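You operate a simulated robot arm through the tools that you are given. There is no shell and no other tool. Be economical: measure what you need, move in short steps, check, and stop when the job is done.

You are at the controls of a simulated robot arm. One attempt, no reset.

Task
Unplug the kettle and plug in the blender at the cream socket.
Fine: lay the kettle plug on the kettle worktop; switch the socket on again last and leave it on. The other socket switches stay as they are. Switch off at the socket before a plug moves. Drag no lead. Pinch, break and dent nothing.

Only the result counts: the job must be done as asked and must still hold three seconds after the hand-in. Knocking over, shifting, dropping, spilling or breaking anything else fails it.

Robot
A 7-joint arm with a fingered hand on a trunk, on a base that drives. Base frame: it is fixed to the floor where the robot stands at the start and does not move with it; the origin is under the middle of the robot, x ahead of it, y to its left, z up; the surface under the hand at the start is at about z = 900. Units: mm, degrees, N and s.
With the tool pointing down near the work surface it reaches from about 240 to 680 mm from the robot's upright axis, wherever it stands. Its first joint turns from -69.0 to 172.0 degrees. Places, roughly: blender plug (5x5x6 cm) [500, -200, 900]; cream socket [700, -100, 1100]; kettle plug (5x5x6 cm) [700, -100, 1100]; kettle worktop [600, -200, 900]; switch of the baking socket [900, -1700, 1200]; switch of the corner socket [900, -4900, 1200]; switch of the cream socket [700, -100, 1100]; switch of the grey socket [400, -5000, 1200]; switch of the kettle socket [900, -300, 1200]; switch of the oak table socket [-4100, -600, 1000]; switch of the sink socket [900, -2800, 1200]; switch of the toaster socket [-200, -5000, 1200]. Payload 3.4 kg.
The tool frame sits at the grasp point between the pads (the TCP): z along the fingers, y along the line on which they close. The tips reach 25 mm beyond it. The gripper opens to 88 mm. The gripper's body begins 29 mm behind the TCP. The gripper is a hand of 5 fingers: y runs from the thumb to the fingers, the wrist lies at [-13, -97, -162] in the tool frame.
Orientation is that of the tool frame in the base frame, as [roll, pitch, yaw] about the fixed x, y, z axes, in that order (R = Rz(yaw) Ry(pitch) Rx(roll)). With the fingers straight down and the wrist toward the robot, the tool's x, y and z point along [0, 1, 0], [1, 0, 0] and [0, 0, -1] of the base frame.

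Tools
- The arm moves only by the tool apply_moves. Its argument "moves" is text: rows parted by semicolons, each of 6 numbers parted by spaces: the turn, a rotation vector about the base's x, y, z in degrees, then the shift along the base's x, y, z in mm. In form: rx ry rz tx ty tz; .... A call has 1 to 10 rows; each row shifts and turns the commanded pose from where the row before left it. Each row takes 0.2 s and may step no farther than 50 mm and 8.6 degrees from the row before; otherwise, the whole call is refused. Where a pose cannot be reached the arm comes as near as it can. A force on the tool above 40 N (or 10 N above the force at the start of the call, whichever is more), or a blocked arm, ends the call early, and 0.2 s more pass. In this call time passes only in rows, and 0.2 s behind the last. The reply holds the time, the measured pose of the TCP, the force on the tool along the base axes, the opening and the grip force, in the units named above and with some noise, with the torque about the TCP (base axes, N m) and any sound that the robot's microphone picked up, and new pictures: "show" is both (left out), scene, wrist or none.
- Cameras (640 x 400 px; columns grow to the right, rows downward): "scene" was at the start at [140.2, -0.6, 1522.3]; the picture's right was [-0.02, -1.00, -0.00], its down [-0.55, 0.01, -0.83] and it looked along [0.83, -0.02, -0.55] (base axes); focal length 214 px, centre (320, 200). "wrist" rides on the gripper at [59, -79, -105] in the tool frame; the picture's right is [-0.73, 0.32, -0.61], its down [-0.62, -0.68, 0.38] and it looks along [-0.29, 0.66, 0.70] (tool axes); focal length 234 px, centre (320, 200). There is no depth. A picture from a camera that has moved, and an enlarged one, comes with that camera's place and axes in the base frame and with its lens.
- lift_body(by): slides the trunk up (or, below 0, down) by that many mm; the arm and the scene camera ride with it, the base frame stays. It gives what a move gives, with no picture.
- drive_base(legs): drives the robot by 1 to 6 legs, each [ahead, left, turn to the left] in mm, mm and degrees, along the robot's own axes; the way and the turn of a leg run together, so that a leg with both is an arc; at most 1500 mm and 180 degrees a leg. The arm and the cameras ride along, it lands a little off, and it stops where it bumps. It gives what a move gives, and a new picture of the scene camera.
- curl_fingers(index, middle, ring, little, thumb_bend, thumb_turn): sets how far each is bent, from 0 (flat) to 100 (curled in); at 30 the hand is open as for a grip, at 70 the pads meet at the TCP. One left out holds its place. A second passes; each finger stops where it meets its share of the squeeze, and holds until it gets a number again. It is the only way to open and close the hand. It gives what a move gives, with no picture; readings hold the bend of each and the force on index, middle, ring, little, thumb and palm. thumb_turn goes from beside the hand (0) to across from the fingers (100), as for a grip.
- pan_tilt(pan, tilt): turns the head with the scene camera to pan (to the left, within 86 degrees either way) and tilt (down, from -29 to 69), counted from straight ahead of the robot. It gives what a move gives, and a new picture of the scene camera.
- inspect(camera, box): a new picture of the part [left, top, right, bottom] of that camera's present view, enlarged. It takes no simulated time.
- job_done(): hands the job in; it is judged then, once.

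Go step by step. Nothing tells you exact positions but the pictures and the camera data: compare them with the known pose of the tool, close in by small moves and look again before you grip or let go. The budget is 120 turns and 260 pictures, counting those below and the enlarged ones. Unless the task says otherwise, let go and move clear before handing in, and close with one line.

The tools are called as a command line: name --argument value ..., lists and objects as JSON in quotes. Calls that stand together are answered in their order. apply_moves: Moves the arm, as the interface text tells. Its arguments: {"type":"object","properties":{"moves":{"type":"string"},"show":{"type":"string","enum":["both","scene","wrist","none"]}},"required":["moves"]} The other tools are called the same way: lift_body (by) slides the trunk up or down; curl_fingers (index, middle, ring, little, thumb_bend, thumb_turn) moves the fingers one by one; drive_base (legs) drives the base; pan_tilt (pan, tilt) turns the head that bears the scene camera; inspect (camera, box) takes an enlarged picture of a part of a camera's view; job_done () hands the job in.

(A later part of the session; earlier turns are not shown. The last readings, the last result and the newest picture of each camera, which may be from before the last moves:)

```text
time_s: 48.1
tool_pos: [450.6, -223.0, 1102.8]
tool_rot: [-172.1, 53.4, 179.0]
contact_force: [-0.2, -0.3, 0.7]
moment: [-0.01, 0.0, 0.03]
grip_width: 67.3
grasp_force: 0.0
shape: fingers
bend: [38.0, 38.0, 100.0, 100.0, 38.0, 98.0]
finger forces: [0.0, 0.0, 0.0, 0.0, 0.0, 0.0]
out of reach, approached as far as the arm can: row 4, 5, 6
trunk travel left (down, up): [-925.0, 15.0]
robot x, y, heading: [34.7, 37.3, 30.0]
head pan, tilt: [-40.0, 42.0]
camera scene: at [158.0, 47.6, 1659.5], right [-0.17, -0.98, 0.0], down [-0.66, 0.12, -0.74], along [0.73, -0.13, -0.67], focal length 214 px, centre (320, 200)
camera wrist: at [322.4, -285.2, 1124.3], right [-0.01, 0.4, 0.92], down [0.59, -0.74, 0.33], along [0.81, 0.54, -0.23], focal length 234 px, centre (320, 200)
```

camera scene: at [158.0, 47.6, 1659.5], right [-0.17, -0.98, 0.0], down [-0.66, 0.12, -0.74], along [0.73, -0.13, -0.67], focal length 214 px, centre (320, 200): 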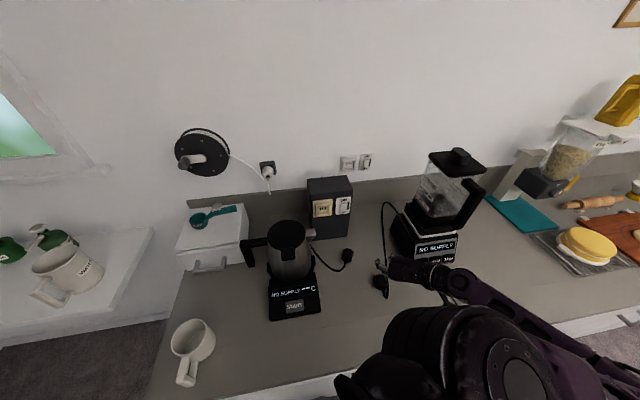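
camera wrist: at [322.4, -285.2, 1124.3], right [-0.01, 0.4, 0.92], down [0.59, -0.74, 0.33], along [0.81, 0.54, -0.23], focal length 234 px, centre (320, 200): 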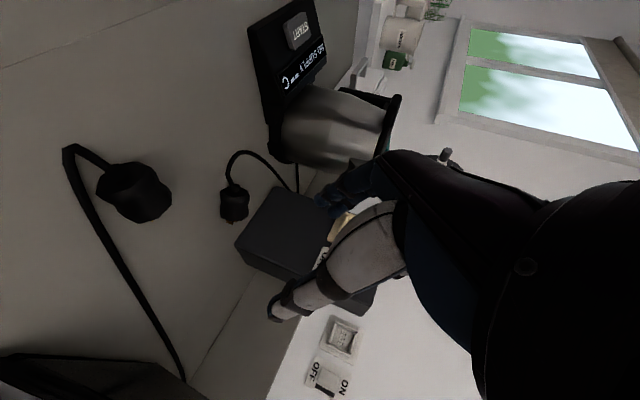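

The arm is cramped here, so I back the base off to put the plug in the same relative place that worked for the socket.

apply_moves --moves "0 0 0 10 0 40;0 0 0 10 0 40" --show "none"

drive_base --legs '[[-230, -40, 0]]'

```text
time_s: 48.7
tool_pos: [472.3, -221.9, 1183.3]
tool_rot: [-172.5, 53.4, 178.6]
contact_force: [-0.1, -0.2, 0.4]
moment: [0.01, -0.01, 0.0]
grip_width: 67.6
grasp_force: 0.1
shape: fingers
bend: [38.0, 38.0, 100.0, 100.0, 38.0, 98.0]
finger forces: [0.0, 0.0, 0.0, 0.0, 0.0, 0.0]
trunk travel left (down, up): [-925.0, 15.0]
robot x, y, heading: [34.6, 34.9, 30.1]
head pan, tilt: [-40.0, 42.0]
```

```text
time_s: 50.4
tool_pos: [293.4, -371.9, 1183.3]
tool_rot: [-172.5, 53.3, 178.5]
contact_force: [-0.2, -0.4, -0.9]
moment: [-0.07, -0.02, -0.01]
grip_width: 67.4
grasp_force: 0.1
shape: fingers
bend: [38.0, 38.0, 100.0, 100.0, 38.0, 98.0]
finger forces: [0.1, 0.1, 0.1, 0.1, 0.0, 0.0]
trunk travel left (down, up): [-925.0, 15.0]
robot x, y, heading: [-146.3, -113.7, 30.0]
head pan, tilt: [-40.0, 42.0]
camera scene: at [-18.1, -100.6, 1659.3], right [-0.17, -0.98, 0.0], down [-0.66, 0.12, -0.74], along [0.73, -0.13, -0.67], focal length 214 px, centre (320, 200)
```

scene: 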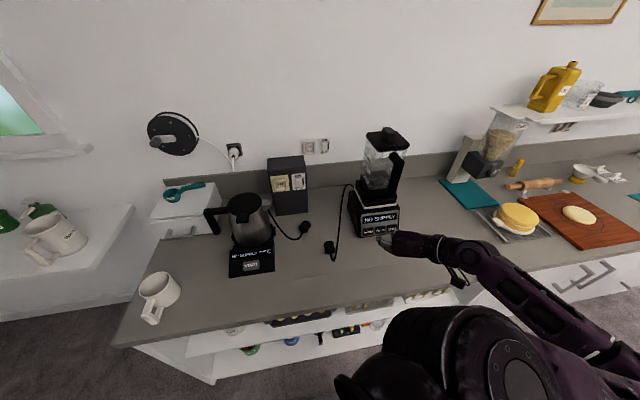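

Now I correct the hand orientation and go above the blender plug.

apply_moves --moves "2.3 -3 3.5 27 28 0;2.3 -3 3.5 27 28 0;0 0 0 27 28 0;0 0 0 27 28 0;0 0 0 27 28 0;0 0 0 2 0 -40;0 0 0 0 0 -40"

```text
time_s: 52.0
tool_pos: [431.2, -231.1, 1102.4]
tool_rot: [179.1, 59.2, 178.6]
contact_force: [0.0, -0.3, 0.2]
moment: [0.02, 0.0, 0.01]
grip_width: 67.5
grasp_force: 0.1
shape: fingers
bend: [38.0, 38.0, 100.0, 100.0, 38.0, 98.0]
finger forces: [0.1, 0.0, 0.0, 0.0, 0.0, 0.0]
trunk travel left (down, up): [-925.0, 15.0]
robot x, y, heading: [-144.8, -114.8, 30.1]
head pan, tilt: [-40.0, 42.0]
camera scene: at [-17.7, -101.6, 1659.3], right [-0.17, -0.98, 0.0], down [-0.66, 0.12, -0.74], along [0.73, -0.13, -0.67], focal length 214 px, centre (320, 200)
camera wrist: at [311.1, -308.8, 1105.5], right [-0.15, 0.32, 0.94], down [0.64, -0.69, 0.33], along [0.75, 0.65, -0.1], focal length 234 px, centre (320, 200)
```

scene: 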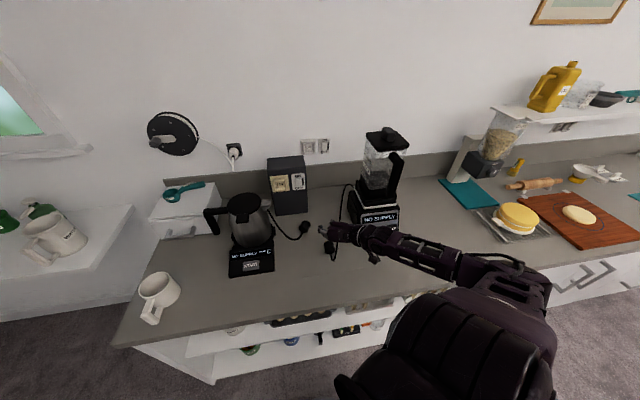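
wrist: 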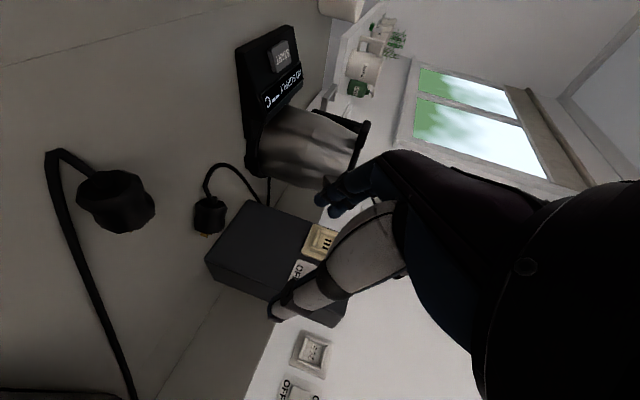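

inspect --camera "wrist" --box '[30, 130, 190, 260]'

inspect --camera "scene" --box '[310, 210, 390, 280]'

```text
3.08 times, centred on (110, 195) of wrist
camera zoom: at [311.1, -308.8, 1105.5], right [-0.15, 0.32, 0.94], down [0.64, -0.69, 0.33], along [0.75, 0.65, -0.1], focal length 720 px, centre (966, 215)
```

zoom: 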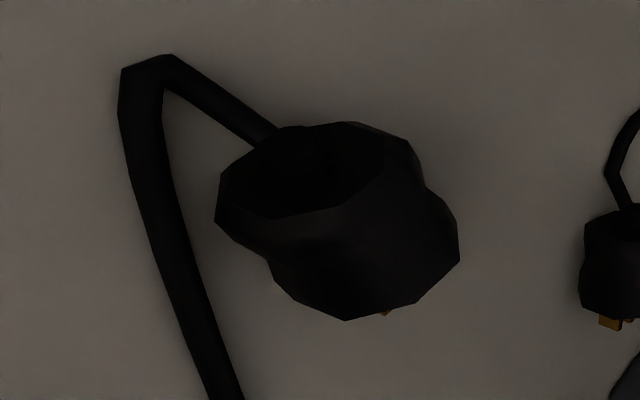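

```text
5.71 times, centred on (350, 245) of scene
camera zoom: at [-17.7, -101.6, 1659.3], right [-0.17, -0.98, 0.0], down [-0.66, 0.12, -0.74], along [0.73, -0.13, -0.67], focal length 1226 px, centre (149, -57)
```

zoom: 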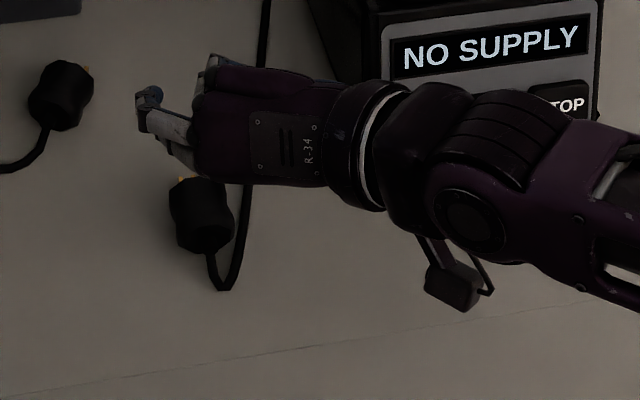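

The rear of the blender plug is at about (467,-235,923), its lead close on the right side. I narrow the opening a little and go down to a stand-off behind it.

curl_fingers --index 42 --middle 42 --thumb_bend 43

apply_moves --moves "0 0 0 -3 -2 -40;0 0 0 -3 -2 -40;0 0 0 0 0 -40;0 0 0 0 0 -15"

inspect --camera "wrist" --box '[180, 130, 420, 330]'

inspect --camera "scene" --box '[310, 210, 390, 280]'

```text
time_s: 53.0
tool_pos: [429.4, -230.7, 1102.4]
tool_rot: [179.0, 59.3, 178.5]
contact_force: [-0.2, 0.4, 0.8]
moment: [0.0, 0.03, 0.05]
grip_width: 58.7
grasp_force: 0.0
shape: fingers
bend: [42.0, 42.0, 100.0, 100.0, 43.0, 98.0]
finger forces: [0.0, 0.0, 0.0, 0.1, 0.0, 0.0]
trunk travel left (down, up): [-925.0, 15.0]
robot x, y, heading: [-148.3, -114.1, 29.8]
head pan, tilt: [-40.0, 42.0]
```

```text
time_s: 54.0
tool_pos: [423.0, -236.1, 966.4]
tool_rot: [179.0, 59.2, 178.6]
contact_force: [-0.2, 0.0, 0.5]
moment: [0.0, -0.01, 0.0]
grip_width: 58.9
grasp_force: 0.0
shape: fingers
bend: [42.0, 42.0, 100.0, 100.0, 43.0, 98.0]
finger forces: [0.1, 0.0, 0.0, 0.0, 0.0, 0.1]
trunk travel left (down, up): [-925.0, 15.0]
robot x, y, heading: [-149.0, -115.4, 29.9]
head pan, tilt: [-40.0, 42.0]
camera scene: at [-18.8, -101.3, 1659.4], right [-0.17, -0.98, 0.0], down [-0.66, 0.12, -0.74], along [0.73, -0.13, -0.67], focal length 214 px, centre (320, 200)
camera wrist: at [304.0, -313.3, 969.2], right [-0.15, 0.32, 0.94], down [0.64, -0.69, 0.33], along [0.75, 0.65, -0.1], focal length 234 px, centre (320, 200)
```

scene: 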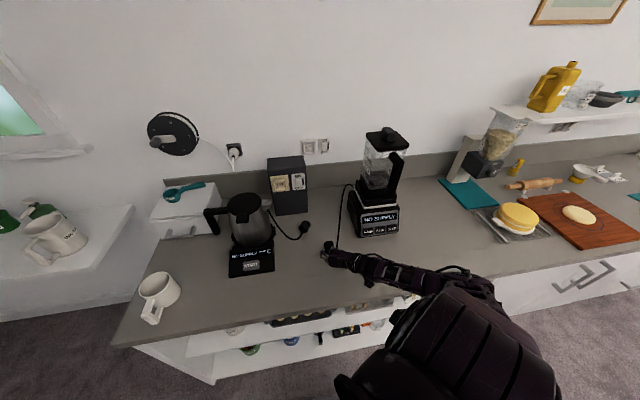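
wrist: 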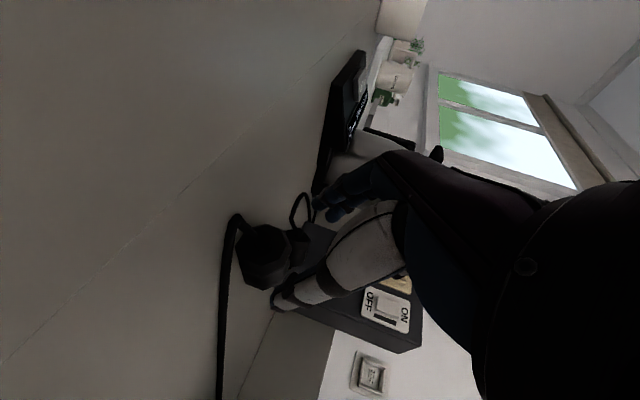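

```text
2.00 times, centred on (300, 230) of wrist
camera zoom: at [304.0, -313.3, 969.2], right [-0.15, 0.32, 0.94], down [0.64, -0.69, 0.33], along [0.75, 0.65, -0.1], focal length 468 px, centre (360, 140)
```

zoom: 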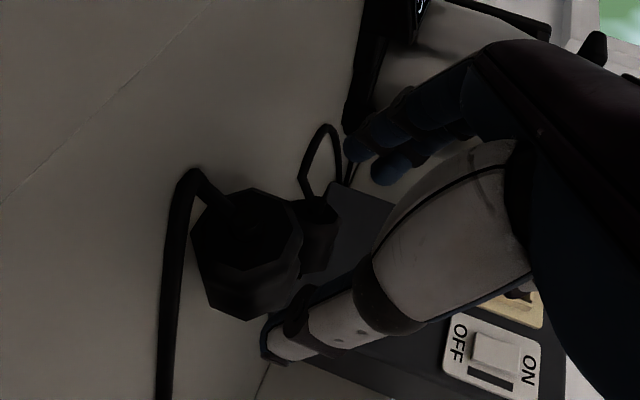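

```text
5.71 times, centred on (350, 245) of scene
camera zoom: at [-18.8, -101.3, 1659.4], right [-0.17, -0.98, 0.0], down [-0.66, 0.12, -0.74], along [0.73, -0.13, -0.67], focal length 1226 px, centre (149, -57)
```

zoom: 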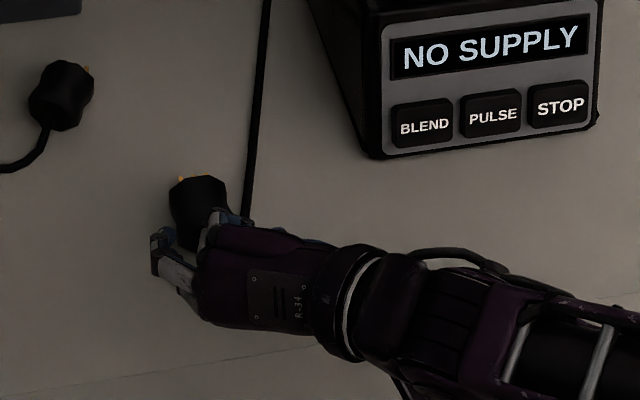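

All consistent: rear at (467,-235,923). I close in along the tool axis, keeping the thumb above the lead.

apply_moves --moves "0 0 0 4 1 -11;0 0 0 12 0 -7;0 0 0 11 0 -7;0 0 0 10 0 -6" --show "wrist"

inspect --camera "wrist" --box '[200, 140, 440, 320]'

inspect --camera "scene" --box '[310, 220, 370, 270]'

```text
time_s: 55.0
tool_pos: [460.7, -234.6, 937.5]
tool_rot: [179.1, 59.2, 178.6]
contact_force: [0.2, 0.0, -0.5]
moment: [-0.02, -0.01, -0.01]
grip_width: 58.4
grasp_force: 0.1
shape: fingers
bend: [42.0, 42.0, 100.0, 100.0, 43.0, 98.0]
finger forces: [0.0, 0.0, 0.0, 0.0, 0.0, 0.0]
trunk travel left (down, up): [-925.0, 15.0]
robot x, y, heading: [-147.9, -111.3, 29.9]
head pan, tilt: [-40.0, 42.0]
camera wrist: at [341.6, -312.0, 940.3], right [-0.15, 0.32, 0.94], down [0.64, -0.69, 0.33], along [0.75, 0.65, -0.1], focal length 234 px, centre (320, 200)
```

wrist: 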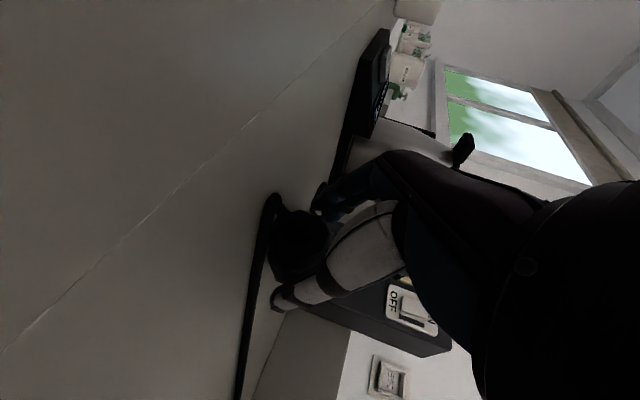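

```text
2.22 times, centred on (320, 230) of wrist
camera zoom: at [341.6, -312.0, 940.3], right [-0.15, 0.32, 0.94], down [0.64, -0.69, 0.33], along [0.75, 0.65, -0.1], focal length 520 px, centre (320, 133)
```

zoom: 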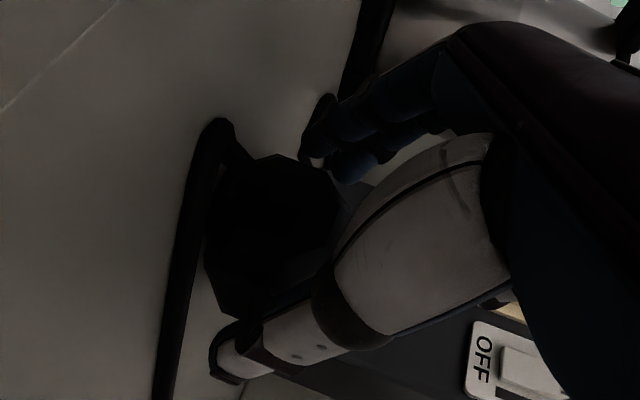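

```text
8.00 times, centred on (340, 245) of scene
camera zoom: at [-18.3, -100.9, 1659.3], right [-0.17, -0.98, 0.0], down [-0.66, 0.12, -0.74], along [0.73, -0.13, -0.67], focal length 1716 px, centre (160, -160)
```

zoom: 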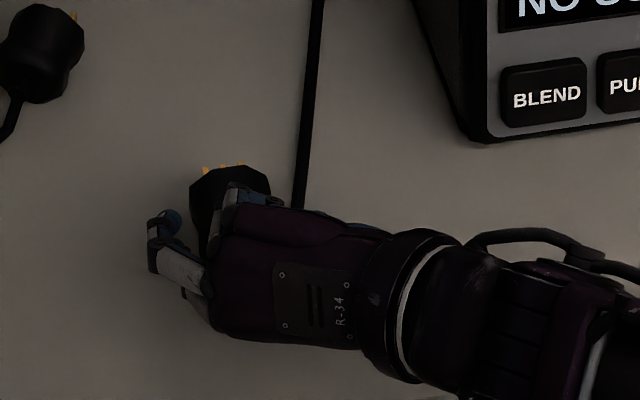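

The plug is between the fingers and the lead is outside the thumb. I close in two stages.

curl_fingers --index 50 --middle 50 --thumb_bend 50

curl_fingers --index 62 --middle 62 --thumb_bend 62

inspect --camera "wrist" --box '[200, 140, 440, 320]'

inspect --camera "scene" --box '[310, 220, 370, 270]'

```text
time_s: 56.0
tool_pos: [462.2, -233.9, 937.9]
tool_rot: [178.9, 59.4, 178.4]
contact_force: [1.1, -0.1, 0.6]
moment: [-0.03, 0.02, 0.0]
grip_width: 42.1
grasp_force: 0.3
shape: fingers
bend: [50.0, 50.0, 100.0, 100.0, 50.0, 98.0]
finger forces: [0.0, 0.0, 0.1, 0.1, 0.0, 0.0]
trunk travel left (down, up): [-925.0, 15.0]
robot x, y, heading: [-147.6, -114.8, 29.9]
head pan, tilt: [-40.0, 42.0]
```

```text
time_s: 57.0
tool_pos: [462.0, -234.7, 938.2]
tool_rot: [178.9, 59.3, 178.4]
contact_force: [0.4, 0.8, 1.7]
moment: [-0.03, 0.0, 0.03]
grip_width: 34.4
grasp_force: 7.4
shape: fingers
bend: [55.0, 57.0, 100.0, 100.0, 53.0, 97.0]
finger forces: [3.7, 3.9, 0.1, 0.0, 7.2, 0.0]
trunk travel left (down, up): [-925.0, 15.0]
robot x, y, heading: [-145.3, -111.5, 30.0]
head pan, tilt: [-40.0, 42.0]
```

```text
2.22 times, centred on (320, 230) of wrist
camera zoom: at [341.0, -312.2, 940.7], right [-0.15, 0.32, 0.94], down [0.64, -0.69, 0.33], along [0.75, 0.65, -0.1], focal length 520 px, centre (320, 133)
```

zoom: 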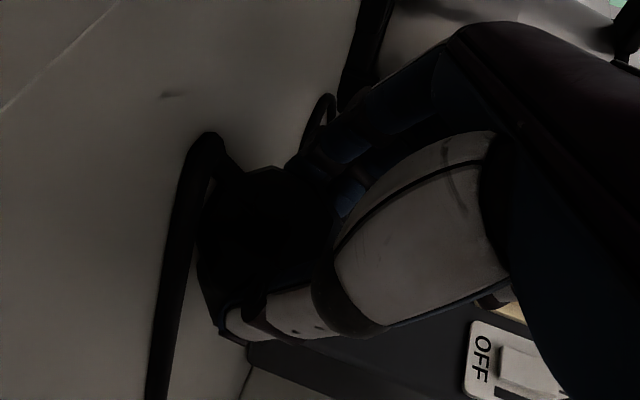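

```text
8.00 times, centred on (340, 245) of scene
camera zoom: at [-19.2, -101.2, 1659.4], right [-0.17, -0.98, 0.0], down [-0.66, 0.12, -0.74], along [0.73, -0.13, -0.67], focal length 1716 px, centre (160, -160)
```

zoom: 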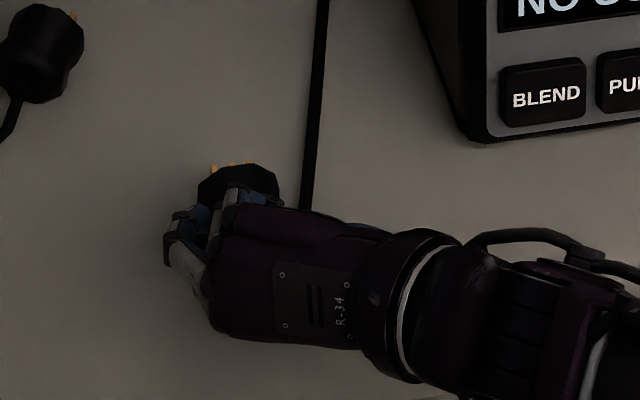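

The grip matches the kettle plug's. I lift it a little and check that the lead follows freely.

apply_moves --moves "0 0 0 0 0 20;0 0 0 5 3 35;0 0 0 5 3 35"

inspect --camera "scene" --box '[300, 170, 420, 270]'

```text
time_s: 57.8
tool_pos: [471.9, -228.5, 1026.8]
tool_rot: [178.8, 59.2, 178.3]
contact_force: [0.0, 0.6, 0.2]
moment: [0.02, 0.06, -0.03]
grip_width: 34.6
grasp_force: 7.5
shape: fingers
bend: [55.0, 57.0, 100.0, 100.0, 53.0, 96.0]
finger forces: [3.8, 3.5, 0.1, 0.1, 7.3, 0.0]
trunk travel left (down, up): [-925.0, 15.0]
robot x, y, heading: [-145.5, -110.8, 30.0]
head pan, tilt: [-40.0, 42.0]
camera scene: at [-19.1, -101.4, 1659.3], right [-0.17, -0.98, 0.0], down [-0.66, 0.12, -0.74], along [0.73, -0.13, -0.67], focal length 214 px, centre (320, 200)
camera wrist: at [351.4, -305.3, 1030.3], right [-0.15, 0.32, 0.94], down [0.64, -0.69, 0.33], along [0.75, 0.65, -0.1], focal length 234 px, centre (320, 200)
```

scene: 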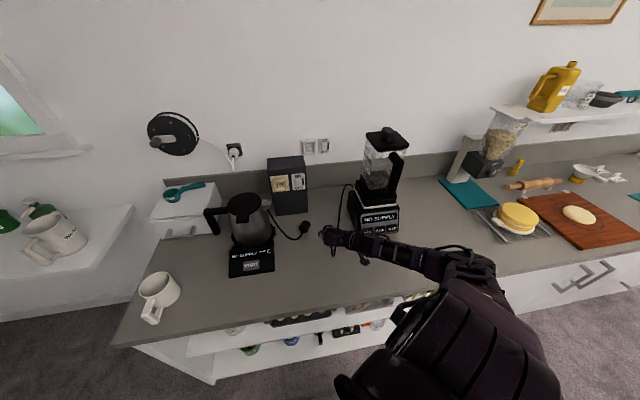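
wrist: 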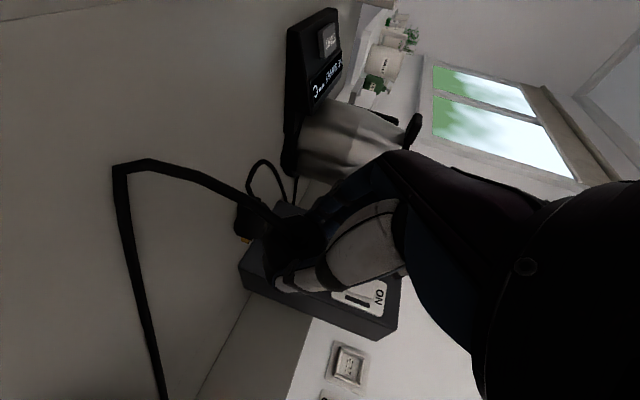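

```text
4.00 times, centred on (360, 220) of scene
camera zoom: at [-19.1, -101.4, 1659.3], right [-0.17, -0.98, 0.0], down [-0.66, 0.12, -0.74], along [0.73, -0.13, -0.67], focal length 858 px, centre (160, 120)
```

zoom: 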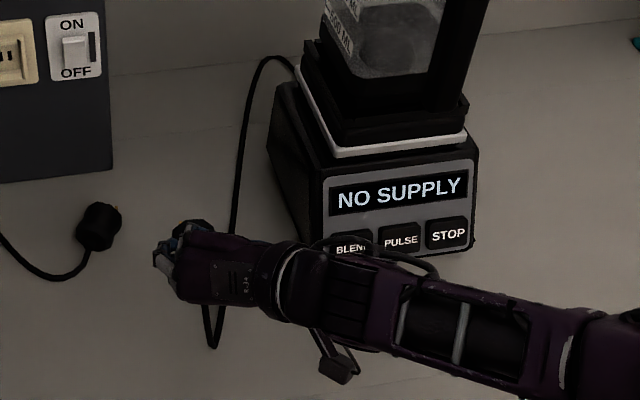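

The lead is slack. I drive halfway back with the plug held, passing above the kettle plug.

apply_moves --moves "0 0 0 0 0 25" --show "none"

drive_base --legs '[[113, 15, 0]]'

```text
time_s: 58.2
tool_pos: [471.3, -227.2, 1053.4]
tool_rot: [179.0, 59.3, 178.4]
contact_force: [-0.8, -0.2, -0.7]
moment: [-0.03, -0.02, -0.03]
grip_width: 34.6
grasp_force: 7.1
shape: fingers
bend: [55.0, 57.0, 100.0, 100.0, 53.0, 96.0]
finger forces: [3.8, 3.4, 0.1, 0.0, 7.1, 0.0]
trunk travel left (down, up): [-925.0, 15.0]
robot x, y, heading: [-146.7, -113.3, 30.1]
head pan, tilt: [-40.0, 42.0]
```

```text
time_s: 59.5
tool_pos: [563.8, -157.5, 1052.8]
tool_rot: [178.7, 59.3, 178.1]
contact_force: [0.2, -1.3, 0.2]
moment: [-0.01, 0.02, 0.01]
grip_width: 34.7
grasp_force: 7.2
shape: fingers
bend: [55.0, 57.0, 100.0, 100.0, 53.0, 96.0]
finger forces: [3.8, 3.4, 0.0, 0.0, 7.2, 0.0]
trunk travel left (down, up): [-925.0, 15.0]
robot x, y, heading: [-52.0, -41.2, 30.0]
head pan, tilt: [-40.0, 42.0]
camera scene: at [72.5, -32.0, 1659.5], right [-0.18, -0.98, 0.0], down [-0.66, 0.12, -0.74], along [0.73, -0.13, -0.67], focal length 214 px, centre (320, 200)
```

scene: 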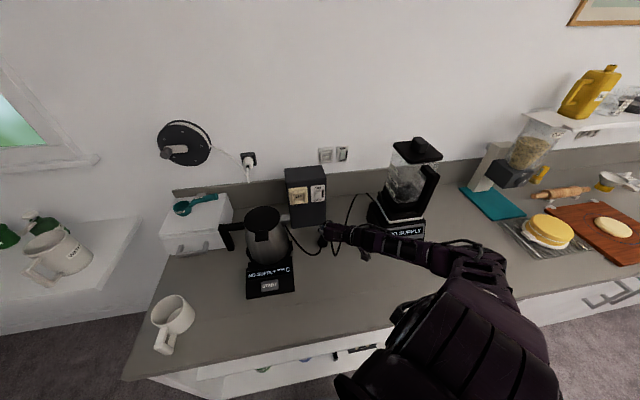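

I raise the plug above spout height and draw it back a bit, then drive the rest of the way to the counter.

apply_moves --moves "0 0 0 -15 -5 40;0 0 0 -18 -5 38" --show "none"

inspect --camera "scene" --box '[260, 170, 420, 270]'

```text
time_s: 60.1
tool_pos: [531.7, -166.8, 1132.8]
tool_rot: [179.0, 59.4, 178.4]
contact_force: [-0.2, 0.1, -0.7]
moment: [0.02, 0.03, 0.0]
grip_width: 34.5
grasp_force: 6.9
shape: fingers
bend: [55.0, 57.0, 100.0, 100.0, 53.0, 96.0]
finger forces: [3.7, 3.3, 0.0, 0.0, 7.0, 0.1]
trunk travel left (down, up): [-925.0, 15.0]
robot x, y, heading: [-53.7, -47.5, 29.9]
head pan, tilt: [-40.0, 42.0]
```

```text
4.00 times, centred on (340, 220) of scene
camera zoom: at [71.7, -31.4, 1659.5], right [-0.18, -0.98, 0.0], down [-0.66, 0.12, -0.74], along [0.73, -0.13, -0.67], focal length 858 px, centre (240, 120)
```

zoom: 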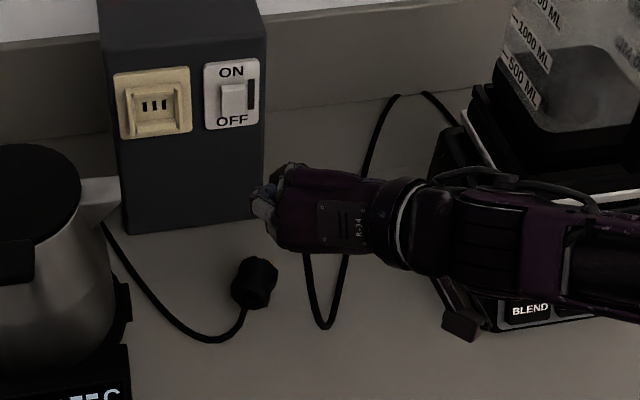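

drive_base --legs '[[107, 26, 0]]'

inspect --camera "scene" --box '[260, 170, 420, 270]'

```text
time_s: 61.2
tool_pos: [611.2, -92.7, 1133.1]
tool_rot: [178.8, 59.3, 178.1]
contact_force: [-0.6, 0.9, -0.9]
moment: [0.02, 0.02, -0.01]
grip_width: 34.1
grasp_force: 7.1
shape: fingers
bend: [55.0, 57.0, 100.0, 100.0, 53.0, 96.0]
finger forces: [3.8, 3.3, 0.0, 0.0, 7.1, 0.0]
trunk travel left (down, up): [-925.0, 15.0]
robot x, y, heading: [25.6, 33.4, 29.6]
head pan, tilt: [-40.0, 42.0]
camera scene: at [152.3, 43.1, 1659.4], right [-0.18, -0.98, 0.0], down [-0.66, 0.12, -0.74], along [0.73, -0.13, -0.67], focal length 214 px, centre (320, 200)
```

scene: 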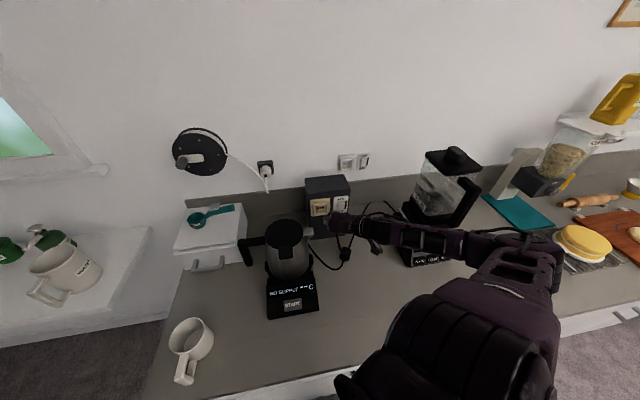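

```text
4.00 times, centred on (340, 220) of scene
camera zoom: at [152.3, 43.1, 1659.4], right [-0.18, -0.98, 0.0], down [-0.66, 0.12, -0.74], along [0.73, -0.13, -0.67], focal length 858 px, centre (240, 120)
```

zoom: 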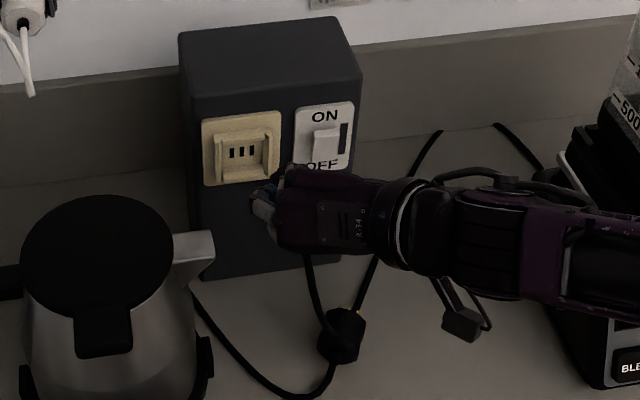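

The lead is still slack. I square the yaw and bring the plug in front of the socket, still clear of the guides.

apply_moves --moves "0 0 0.8 0 10 0;0 0 0.9 4 10 -5;0 0 0 6 9 -9"

inspect --camera "scene" --box '[300, 180, 350, 220]'

inspect --camera "wrist" --box '[200, 160, 400, 340]'

```text
time_s: 62.0
tool_pos: [622.6, -63.0, 1118.3]
tool_rot: [179.3, 59.2, -179.9]
contact_force: [0.7, -0.4, 0.1]
moment: [0.02, 0.03, -0.03]
grip_width: 34.1
grasp_force: 7.2
shape: fingers
bend: [55.0, 57.0, 100.0, 100.0, 53.0, 96.0]
finger forces: [3.7, 3.2, 0.0, 0.0, 7.1, 0.1]
trunk travel left (down, up): [-925.0, 15.0]
robot x, y, heading: [27.2, 31.2, 29.8]
head pan, tilt: [-40.0, 42.0]
camera scene: at [154.9, 44.9, 1659.2], right [-0.18, -0.98, 0.0], down [-0.66, 0.12, -0.74], along [0.73, -0.13, -0.67], focal length 214 px, centre (320, 200)
camera wrist: at [504.7, -144.4, 1120.9], right [-0.15, 0.31, 0.94], down [0.66, -0.67, 0.33], along [0.74, 0.67, -0.1], focal length 234 px, centre (320, 200)
```

scene: 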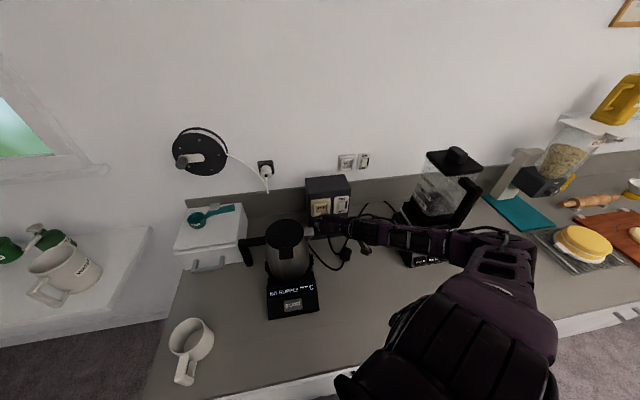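
wrist: 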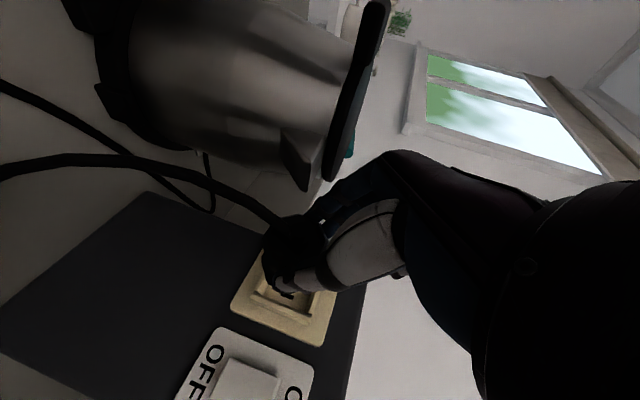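

```text
10.00 times, centred on (325, 200) of scene
camera zoom: at [154.9, 44.9, 1659.2], right [-0.18, -0.98, 0.0], down [-0.66, 0.12, -0.74], along [0.73, -0.13, -0.67], focal length 2145 px, centre (270, 200)
```

zoom: 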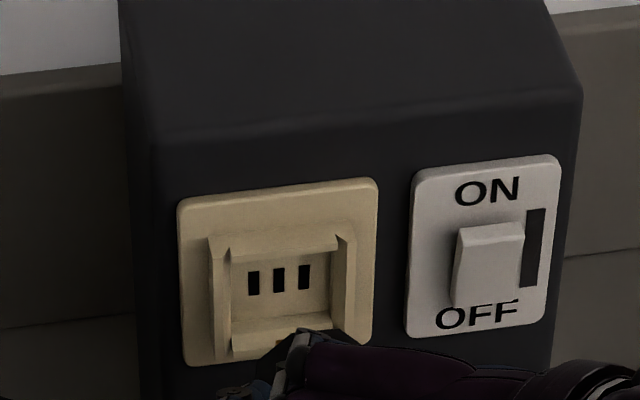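

```text
2.22 times, centred on (300, 250) of wrist
camera zoom: at [504.7, -144.4, 1120.9], right [-0.15, 0.31, 0.94], down [0.66, -0.67, 0.33], along [0.74, 0.67, -0.1], focal length 520 px, centre (364, 89)
```

zoom: 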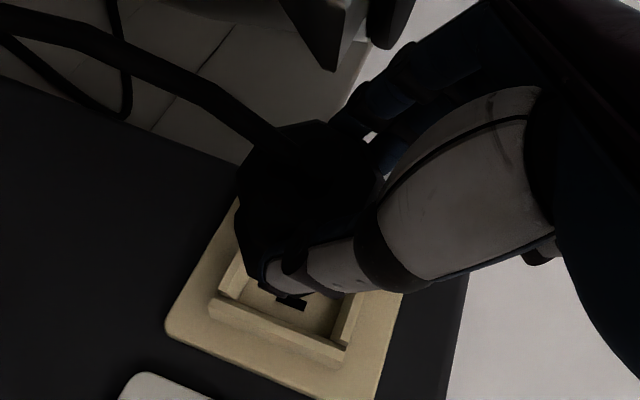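

The plug sits about 9 mm lower in the hand than the kettle plug did, so z≈1118 is right and y about -62. I insert slowly while watching the force.

apply_moves --moves "0 0 0 5 1 0;0 0 0 5 0 0;0 0 0 5 0 0" --show "wrist"

inspect --camera "wrist" --box '[220, 200, 360, 330]'

inspect --camera "scene" --box '[300, 180, 350, 220]'

```text
time_s: 62.9
tool_pos: [637.3, -62.7, 1118.1]
tool_rot: [179.2, 59.2, -179.9]
contact_force: [0.1, 0.3, -0.3]
moment: [-0.01, 0.01, 0.0]
grip_width: 34.1
grasp_force: 6.6
shape: fingers
bend: [55.0, 57.0, 100.0, 100.0, 53.0, 96.0]
finger forces: [3.8, 3.3, 0.1, 0.0, 7.0, 0.0]
trunk travel left (down, up): [-925.0, 15.0]
robot x, y, heading: [27.9, 30.7, 29.6]
head pan, tilt: [-40.0, 42.0]
camera wrist: at [518.5, -143.6, 1121.6], right [-0.15, 0.31, 0.94], down [0.66, -0.68, 0.33], along [0.74, 0.67, -0.1], focal length 234 px, centre (320, 200)
```

wrist: 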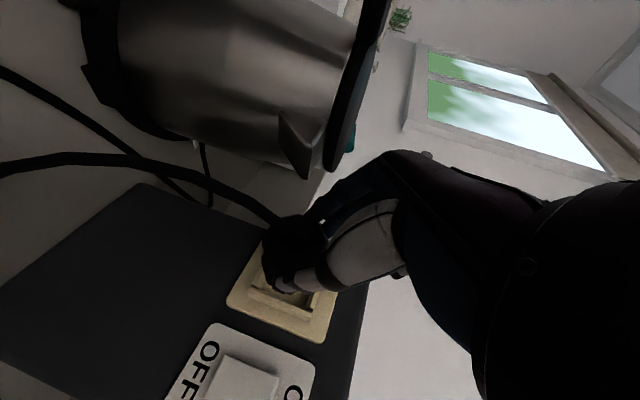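

```text
3.08 times, centred on (290, 265) of wrist
camera zoom: at [518.5, -143.6, 1121.6], right [-0.15, 0.31, 0.94], down [0.66, -0.68, 0.33], along [0.74, 0.67, -0.1], focal length 720 px, centre (412, 0)
```

zoom: 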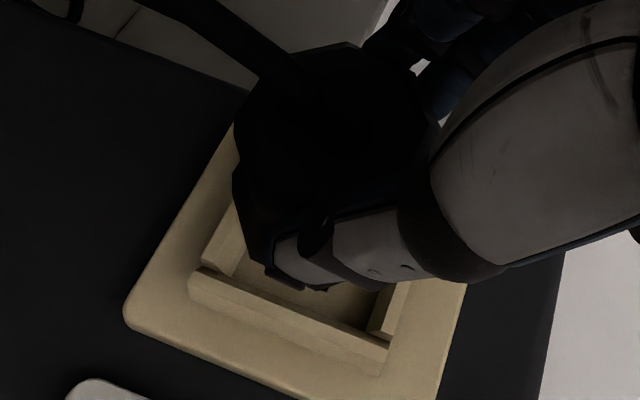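

```text
10.00 times, centred on (325, 200) of scene
camera zoom: at [153.5, 44.0, 1659.3], right [-0.18, -0.98, 0.0], down [-0.66, 0.12, -0.74], along [0.73, -0.13, -0.67], focal length 2145 px, centre (270, 200)
```

zoom: 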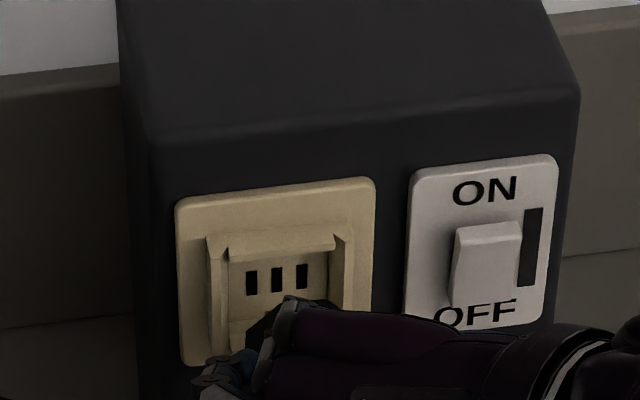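

inspect --camera "scene" --box '[314, 196, 338, 216]'

inspect --camera "wrist" --box '[255, 235, 325, 310]'

```text
16.00 times, centred on (326, 206) of scene
camera zoom: at [153.5, 44.0, 1659.3], right [-0.18, -0.98, 0.0], down [-0.66, 0.12, -0.74], along [0.73, -0.13, -0.67], focal length 3432 px, centre (224, 104)
```

zoom: 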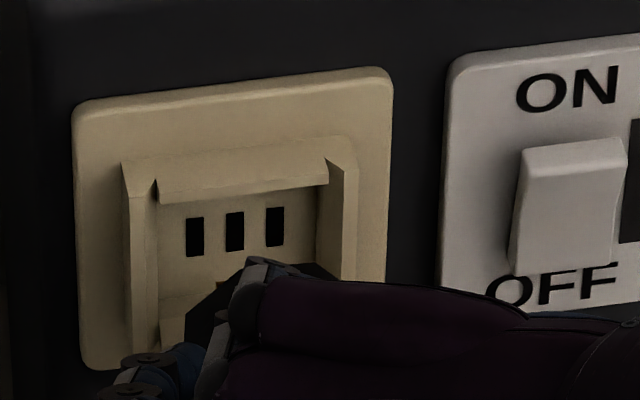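

```text
5.33 times, centred on (290, 272) of wrist
camera zoom: at [518.5, -143.6, 1121.6], right [-0.15, 0.31, 0.94], down [0.66, -0.68, 0.33], along [0.74, 0.67, -0.1], focal length 1249 px, centre (480, -187)
```

zoom: 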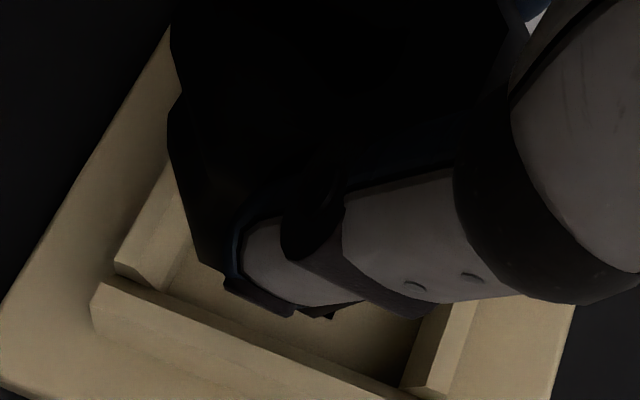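

Position looks consistent. I continue inserting in small steps.

apply_moves --moves "0 0 0 4 0 0;0 0 0 3 0 0;0 0 0 3 0 0" --show "none"

inspect --camera "scene" --box '[314, 196, 338, 216]'

inspect --camera "wrist" --box '[240, 215, 340, 320]'

```text
time_s: 63.6
tool_pos: [646.6, -62.1, 1118.2]
tool_rot: [179.2, 59.2, -179.9]
contact_force: [0.5, -0.2, -1.1]
moment: [0.0, 0.01, -0.02]
grip_width: 34.1
grasp_force: 7.0
shape: fingers
bend: [55.0, 57.0, 100.0, 100.0, 53.0, 96.0]
finger forces: [3.7, 3.3, 0.1, 0.0, 7.1, 0.0]
trunk travel left (down, up): [-925.0, 15.0]
robot x, y, heading: [25.0, 32.0, 30.0]
head pan, tilt: [-40.0, 42.0]
```

```text
16.00 times, centred on (326, 206) of scene
camera zoom: at [153.8, 44.1, 1659.3], right [-0.18, -0.98, 0.0], down [-0.66, 0.12, -0.74], along [0.73, -0.13, -0.67], focal length 3432 px, centre (224, 104)
```

zoom: 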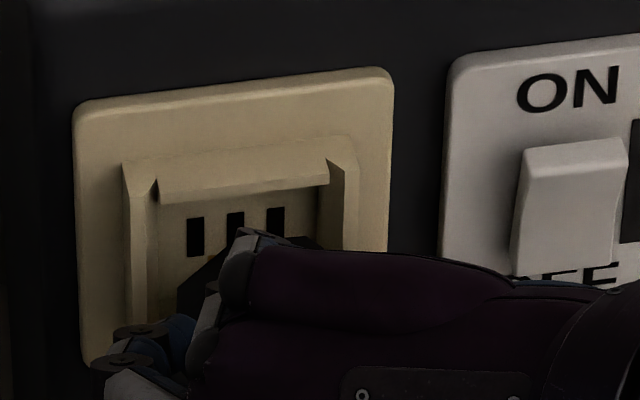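

```text
3.81 times, centred on (290, 268) of wrist
camera zoom: at [528.0, -143.3, 1120.9], right [-0.15, 0.31, 0.94], down [0.66, -0.68, 0.33], along [0.74, 0.67, -0.1], focal length 892 px, centre (434, -57)
```

zoom: 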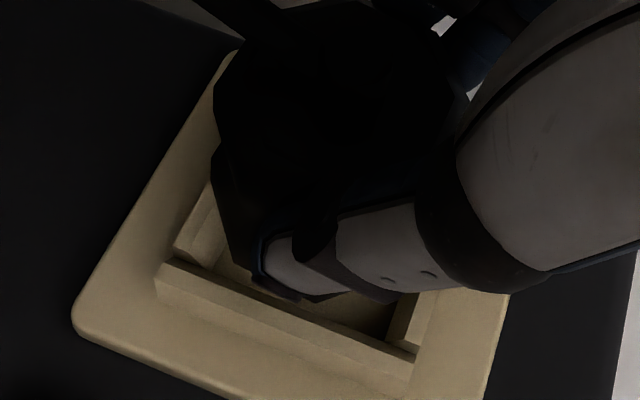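

inspect --camera "scene" --box '[320, 202, 332, 212]'

inspect --camera "wrist" --box '[270, 260, 320, 300]'

```text
16.00 times, centred on (326, 207) of scene
camera zoom: at [153.8, 44.1, 1659.3], right [-0.18, -0.98, 0.0], down [-0.66, 0.12, -0.74], along [0.73, -0.13, -0.67], focal length 3432 px, centre (224, 88)
```

zoom: 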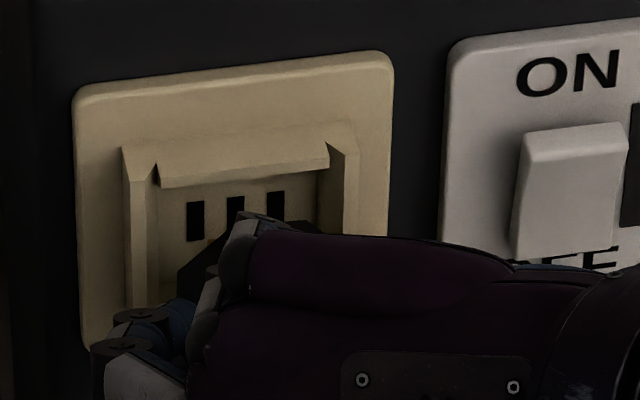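

```text
10.00 times, centred on (295, 280) of wrist
camera zoom: at [528.0, -143.3, 1120.9], right [-0.15, 0.31, 0.94], down [0.66, -0.68, 0.33], along [0.74, 0.67, -0.1], focal length 2342 px, centre (570, -600)
```

zoom: 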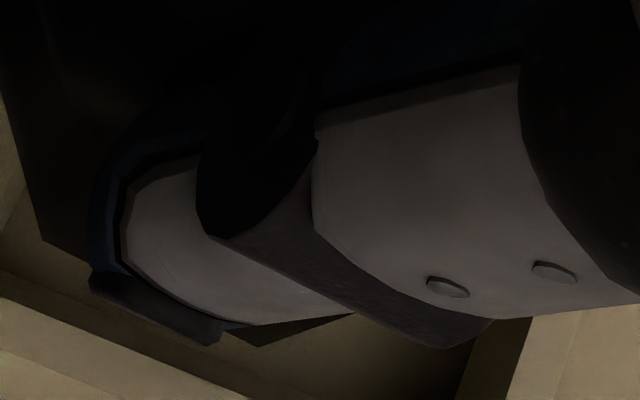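

The left pin tip shows slightly right of and below the left slot. I shift 2 mm left and 2 mm up, advance slightly, and look again.

apply_moves --moves "0 0 0 0 2 2;0 0 0 2 0 0;0 0 0 2 0 0" --show "none"

inspect --camera "scene" --box '[320, 202, 332, 212]'

```text
time_s: 64.5
tool_pos: [649.6, -58.9, 1120.3]
tool_rot: [179.0, 59.2, 179.9]
contact_force: [0.0, 0.0, -0.7]
moment: [0.02, -0.03, -0.05]
grip_width: 34.4
grasp_force: 7.8
shape: fingers
bend: [55.0, 57.0, 100.0, 100.0, 53.0, 96.0]
finger forces: [3.8, 3.3, 0.1, 0.0, 7.1, 0.0]
trunk travel left (down, up): [-925.0, 15.0]
robot x, y, heading: [27.6, 34.0, 29.8]
head pan, tilt: [-40.0, 42.0]
```

```text
16.00 times, centred on (326, 207) of scene
camera zoom: at [153.8, 44.1, 1659.3], right [-0.18, -0.98, 0.0], down [-0.66, 0.12, -0.74], along [0.73, -0.13, -0.67], focal length 3432 px, centre (224, 88)
```

zoom: 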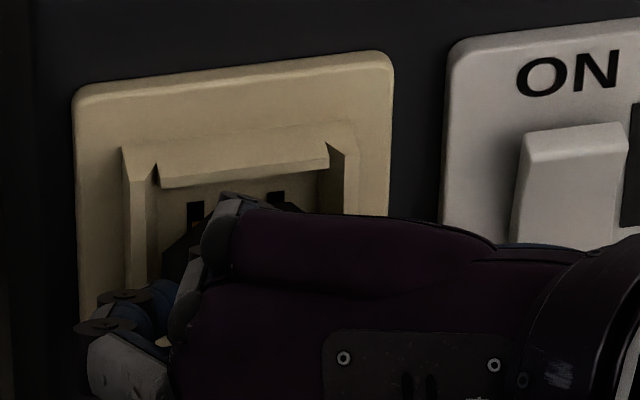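

The pin is now column-aligned with the slot. I continue forward, watching for contact.

apply_moves --moves "0 0 0 2 0 0;0 0 0 2 0 0" --show "none"

inspect --camera "scene" --box '[320, 202, 332, 212]'

```text
time_s: 65.0
tool_pos: [652.9, -59.6, 1121.3]
tool_rot: [179.0, 59.3, 179.9]
contact_force: [-2.1, 1.0, -0.1]
moment: [0.0, 0.05, -0.01]
grip_width: 34.5
grasp_force: 7.9
shape: fingers
bend: [55.0, 57.0, 100.0, 100.0, 53.0, 96.0]
finger forces: [3.9, 3.6, 0.0, 0.0, 7.3, 0.1]
trunk travel left (down, up): [-925.0, 15.0]
robot x, y, heading: [28.2, 34.5, 29.8]
head pan, tilt: [-40.0, 42.0]
```

```text
16.00 times, centred on (326, 207) of scene
camera zoom: at [152.5, 44.2, 1659.4], right [-0.18, -0.98, 0.0], down [-0.66, 0.12, -0.74], along [0.73, -0.13, -0.67], focal length 3432 px, centre (224, 88)
```

zoom: 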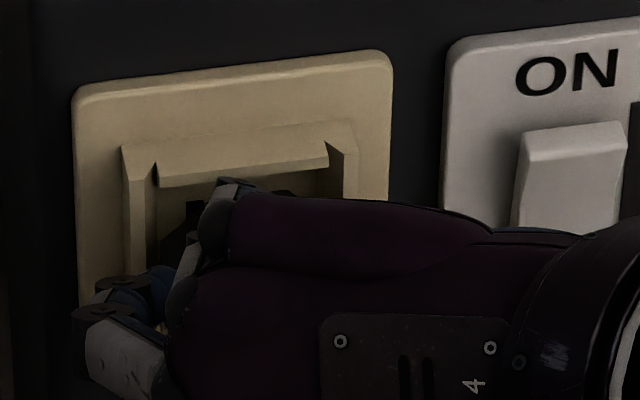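

apply_moves --moves "0 0 0 2 0 0;0 0 0 2 0 0" --show "none"

inspect --camera "scene" --box '[320, 202, 332, 212]'

```text
time_s: 65.7
tool_pos: [654.7, -59.5, 1121.0]
tool_rot: [179.2, 59.3, -179.8]
contact_force: [-10.0, 1.4, -0.8]
moment: [-0.04, 0.18, 0.05]
grip_width: 34.2
grasp_force: 7.6
shape: fingers
bend: [55.0, 57.0, 100.0, 100.0, 54.0, 95.0]
finger forces: [4.3, 4.1, 0.0, 0.0, 7.3, 0.0]
trunk travel left (down, up): [-925.0, 15.0]
robot x, y, heading: [27.8, 29.6, 29.7]
head pan, tilt: [-40.0, 42.0]
```

```text
16.00 times, centred on (326, 207) of scene
camera zoom: at [149.7, 44.5, 1659.6], right [-0.18, -0.98, 0.0], down [-0.66, 0.12, -0.74], along [0.73, -0.13, -0.67], focal length 3432 px, centre (224, 88)
```

zoom: 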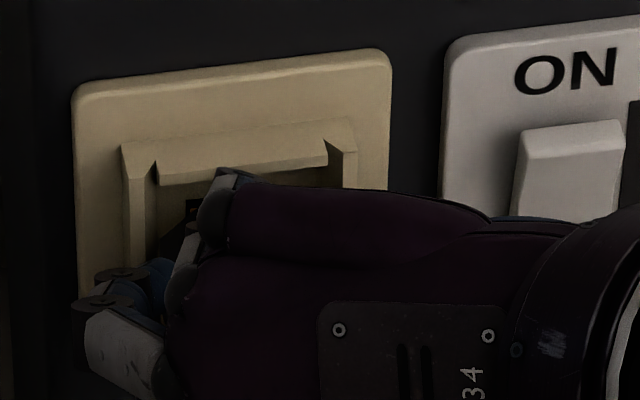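

Contact came at x≈653, before the pins entered; by the picture they are slightly low. I back off 3 mm, shift 2 mm up and a little right, and try again.

apply_moves --moves "0 0 0 -6 0 0;0 0 0 0 -0.8 1.8" --show "none"

inspect --camera "scene" --box '[320, 202, 332, 212]'

```text
time_s: 66.2
tool_pos: [653.3, -59.6, 1122.0]
tool_rot: [179.1, 59.2, -179.9]
contact_force: [-0.5, 1.6, -5.7]
moment: [-0.02, 0.12, 0.08]
grip_width: 34.3
grasp_force: 7.4
shape: fingers
bend: [55.0, 57.0, 100.0, 100.0, 54.0, 96.0]
finger forces: [4.1, 3.7, 0.0, 0.0, 7.0, 0.1]
trunk travel left (down, up): [-925.0, 15.0]
robot x, y, heading: [27.0, 31.2, 29.9]
head pan, tilt: [-40.0, 42.0]
```

```text
16.00 times, centred on (326, 207) of scene
camera zoom: at [154.8, 45.0, 1659.2], right [-0.18, -0.98, 0.0], down [-0.66, 0.12, -0.74], along [0.73, -0.13, -0.67], focal length 3432 px, centre (224, 88)
```

zoom: 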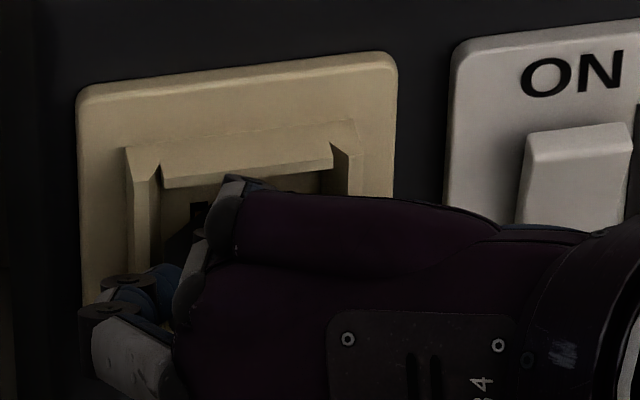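

The upward shift met vertical resistance with hardly any forward force, so the pins already sit in the slot mouths. I undo that shift and push on.

apply_moves --moves "0 0 0 0 0.4 -1.8;0 0 0 3 0 0;0 0 0 3 0 0;0 0 0 2 0 0" --show "none"

```text
time_s: 67.2
tool_pos: [657.3, -60.3, 1122.3]
tool_rot: [178.7, 59.3, 179.7]
contact_force: [-11.8, -0.2, -1.1]
moment: [-0.03, 0.15, 0.03]
grip_width: 34.5
grasp_force: 8.4
shape: fingers
bend: [56.0, 57.0, 100.0, 100.0, 54.0, 95.0]
finger forces: [3.8, 4.3, 0.0, 0.0, 8.3, 0.0]
trunk travel left (down, up): [-925.0, 15.0]
robot x, y, heading: [27.9, 30.1, 29.8]
head pan, tilt: [-40.0, 42.0]
```

inspect --camera "scene" --box '[314, 196, 338, 216]'

inspect --camera "wrist" --box '[220, 200, 360, 330]'

```text
16.00 times, centred on (326, 206) of scene
camera zoom: at [149.2, 43.9, 1659.7], right [-0.18, -0.98, 0.0], down [-0.66, 0.12, -0.74], along [0.73, -0.13, -0.67], focal length 3432 px, centre (224, 104)
```

zoom: 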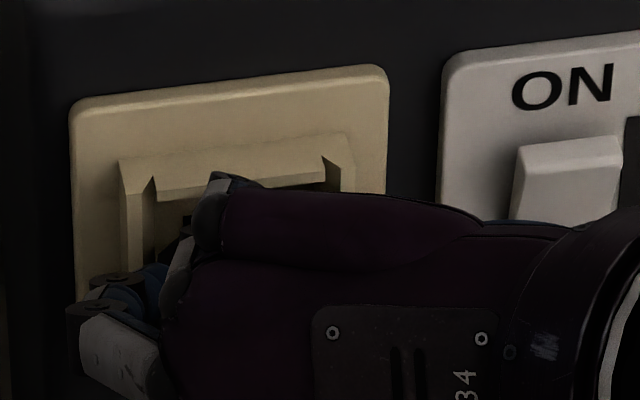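

```text
3.08 times, centred on (290, 265) of wrist
camera zoom: at [539.4, -140.8, 1125.3], right [-0.16, 0.31, 0.94], down [0.66, -0.68, 0.33], along [0.74, 0.67, -0.1], focal length 720 px, centre (412, 0)
```

zoom: 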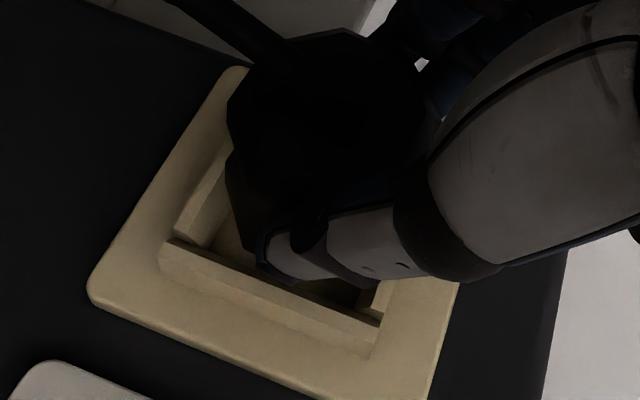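

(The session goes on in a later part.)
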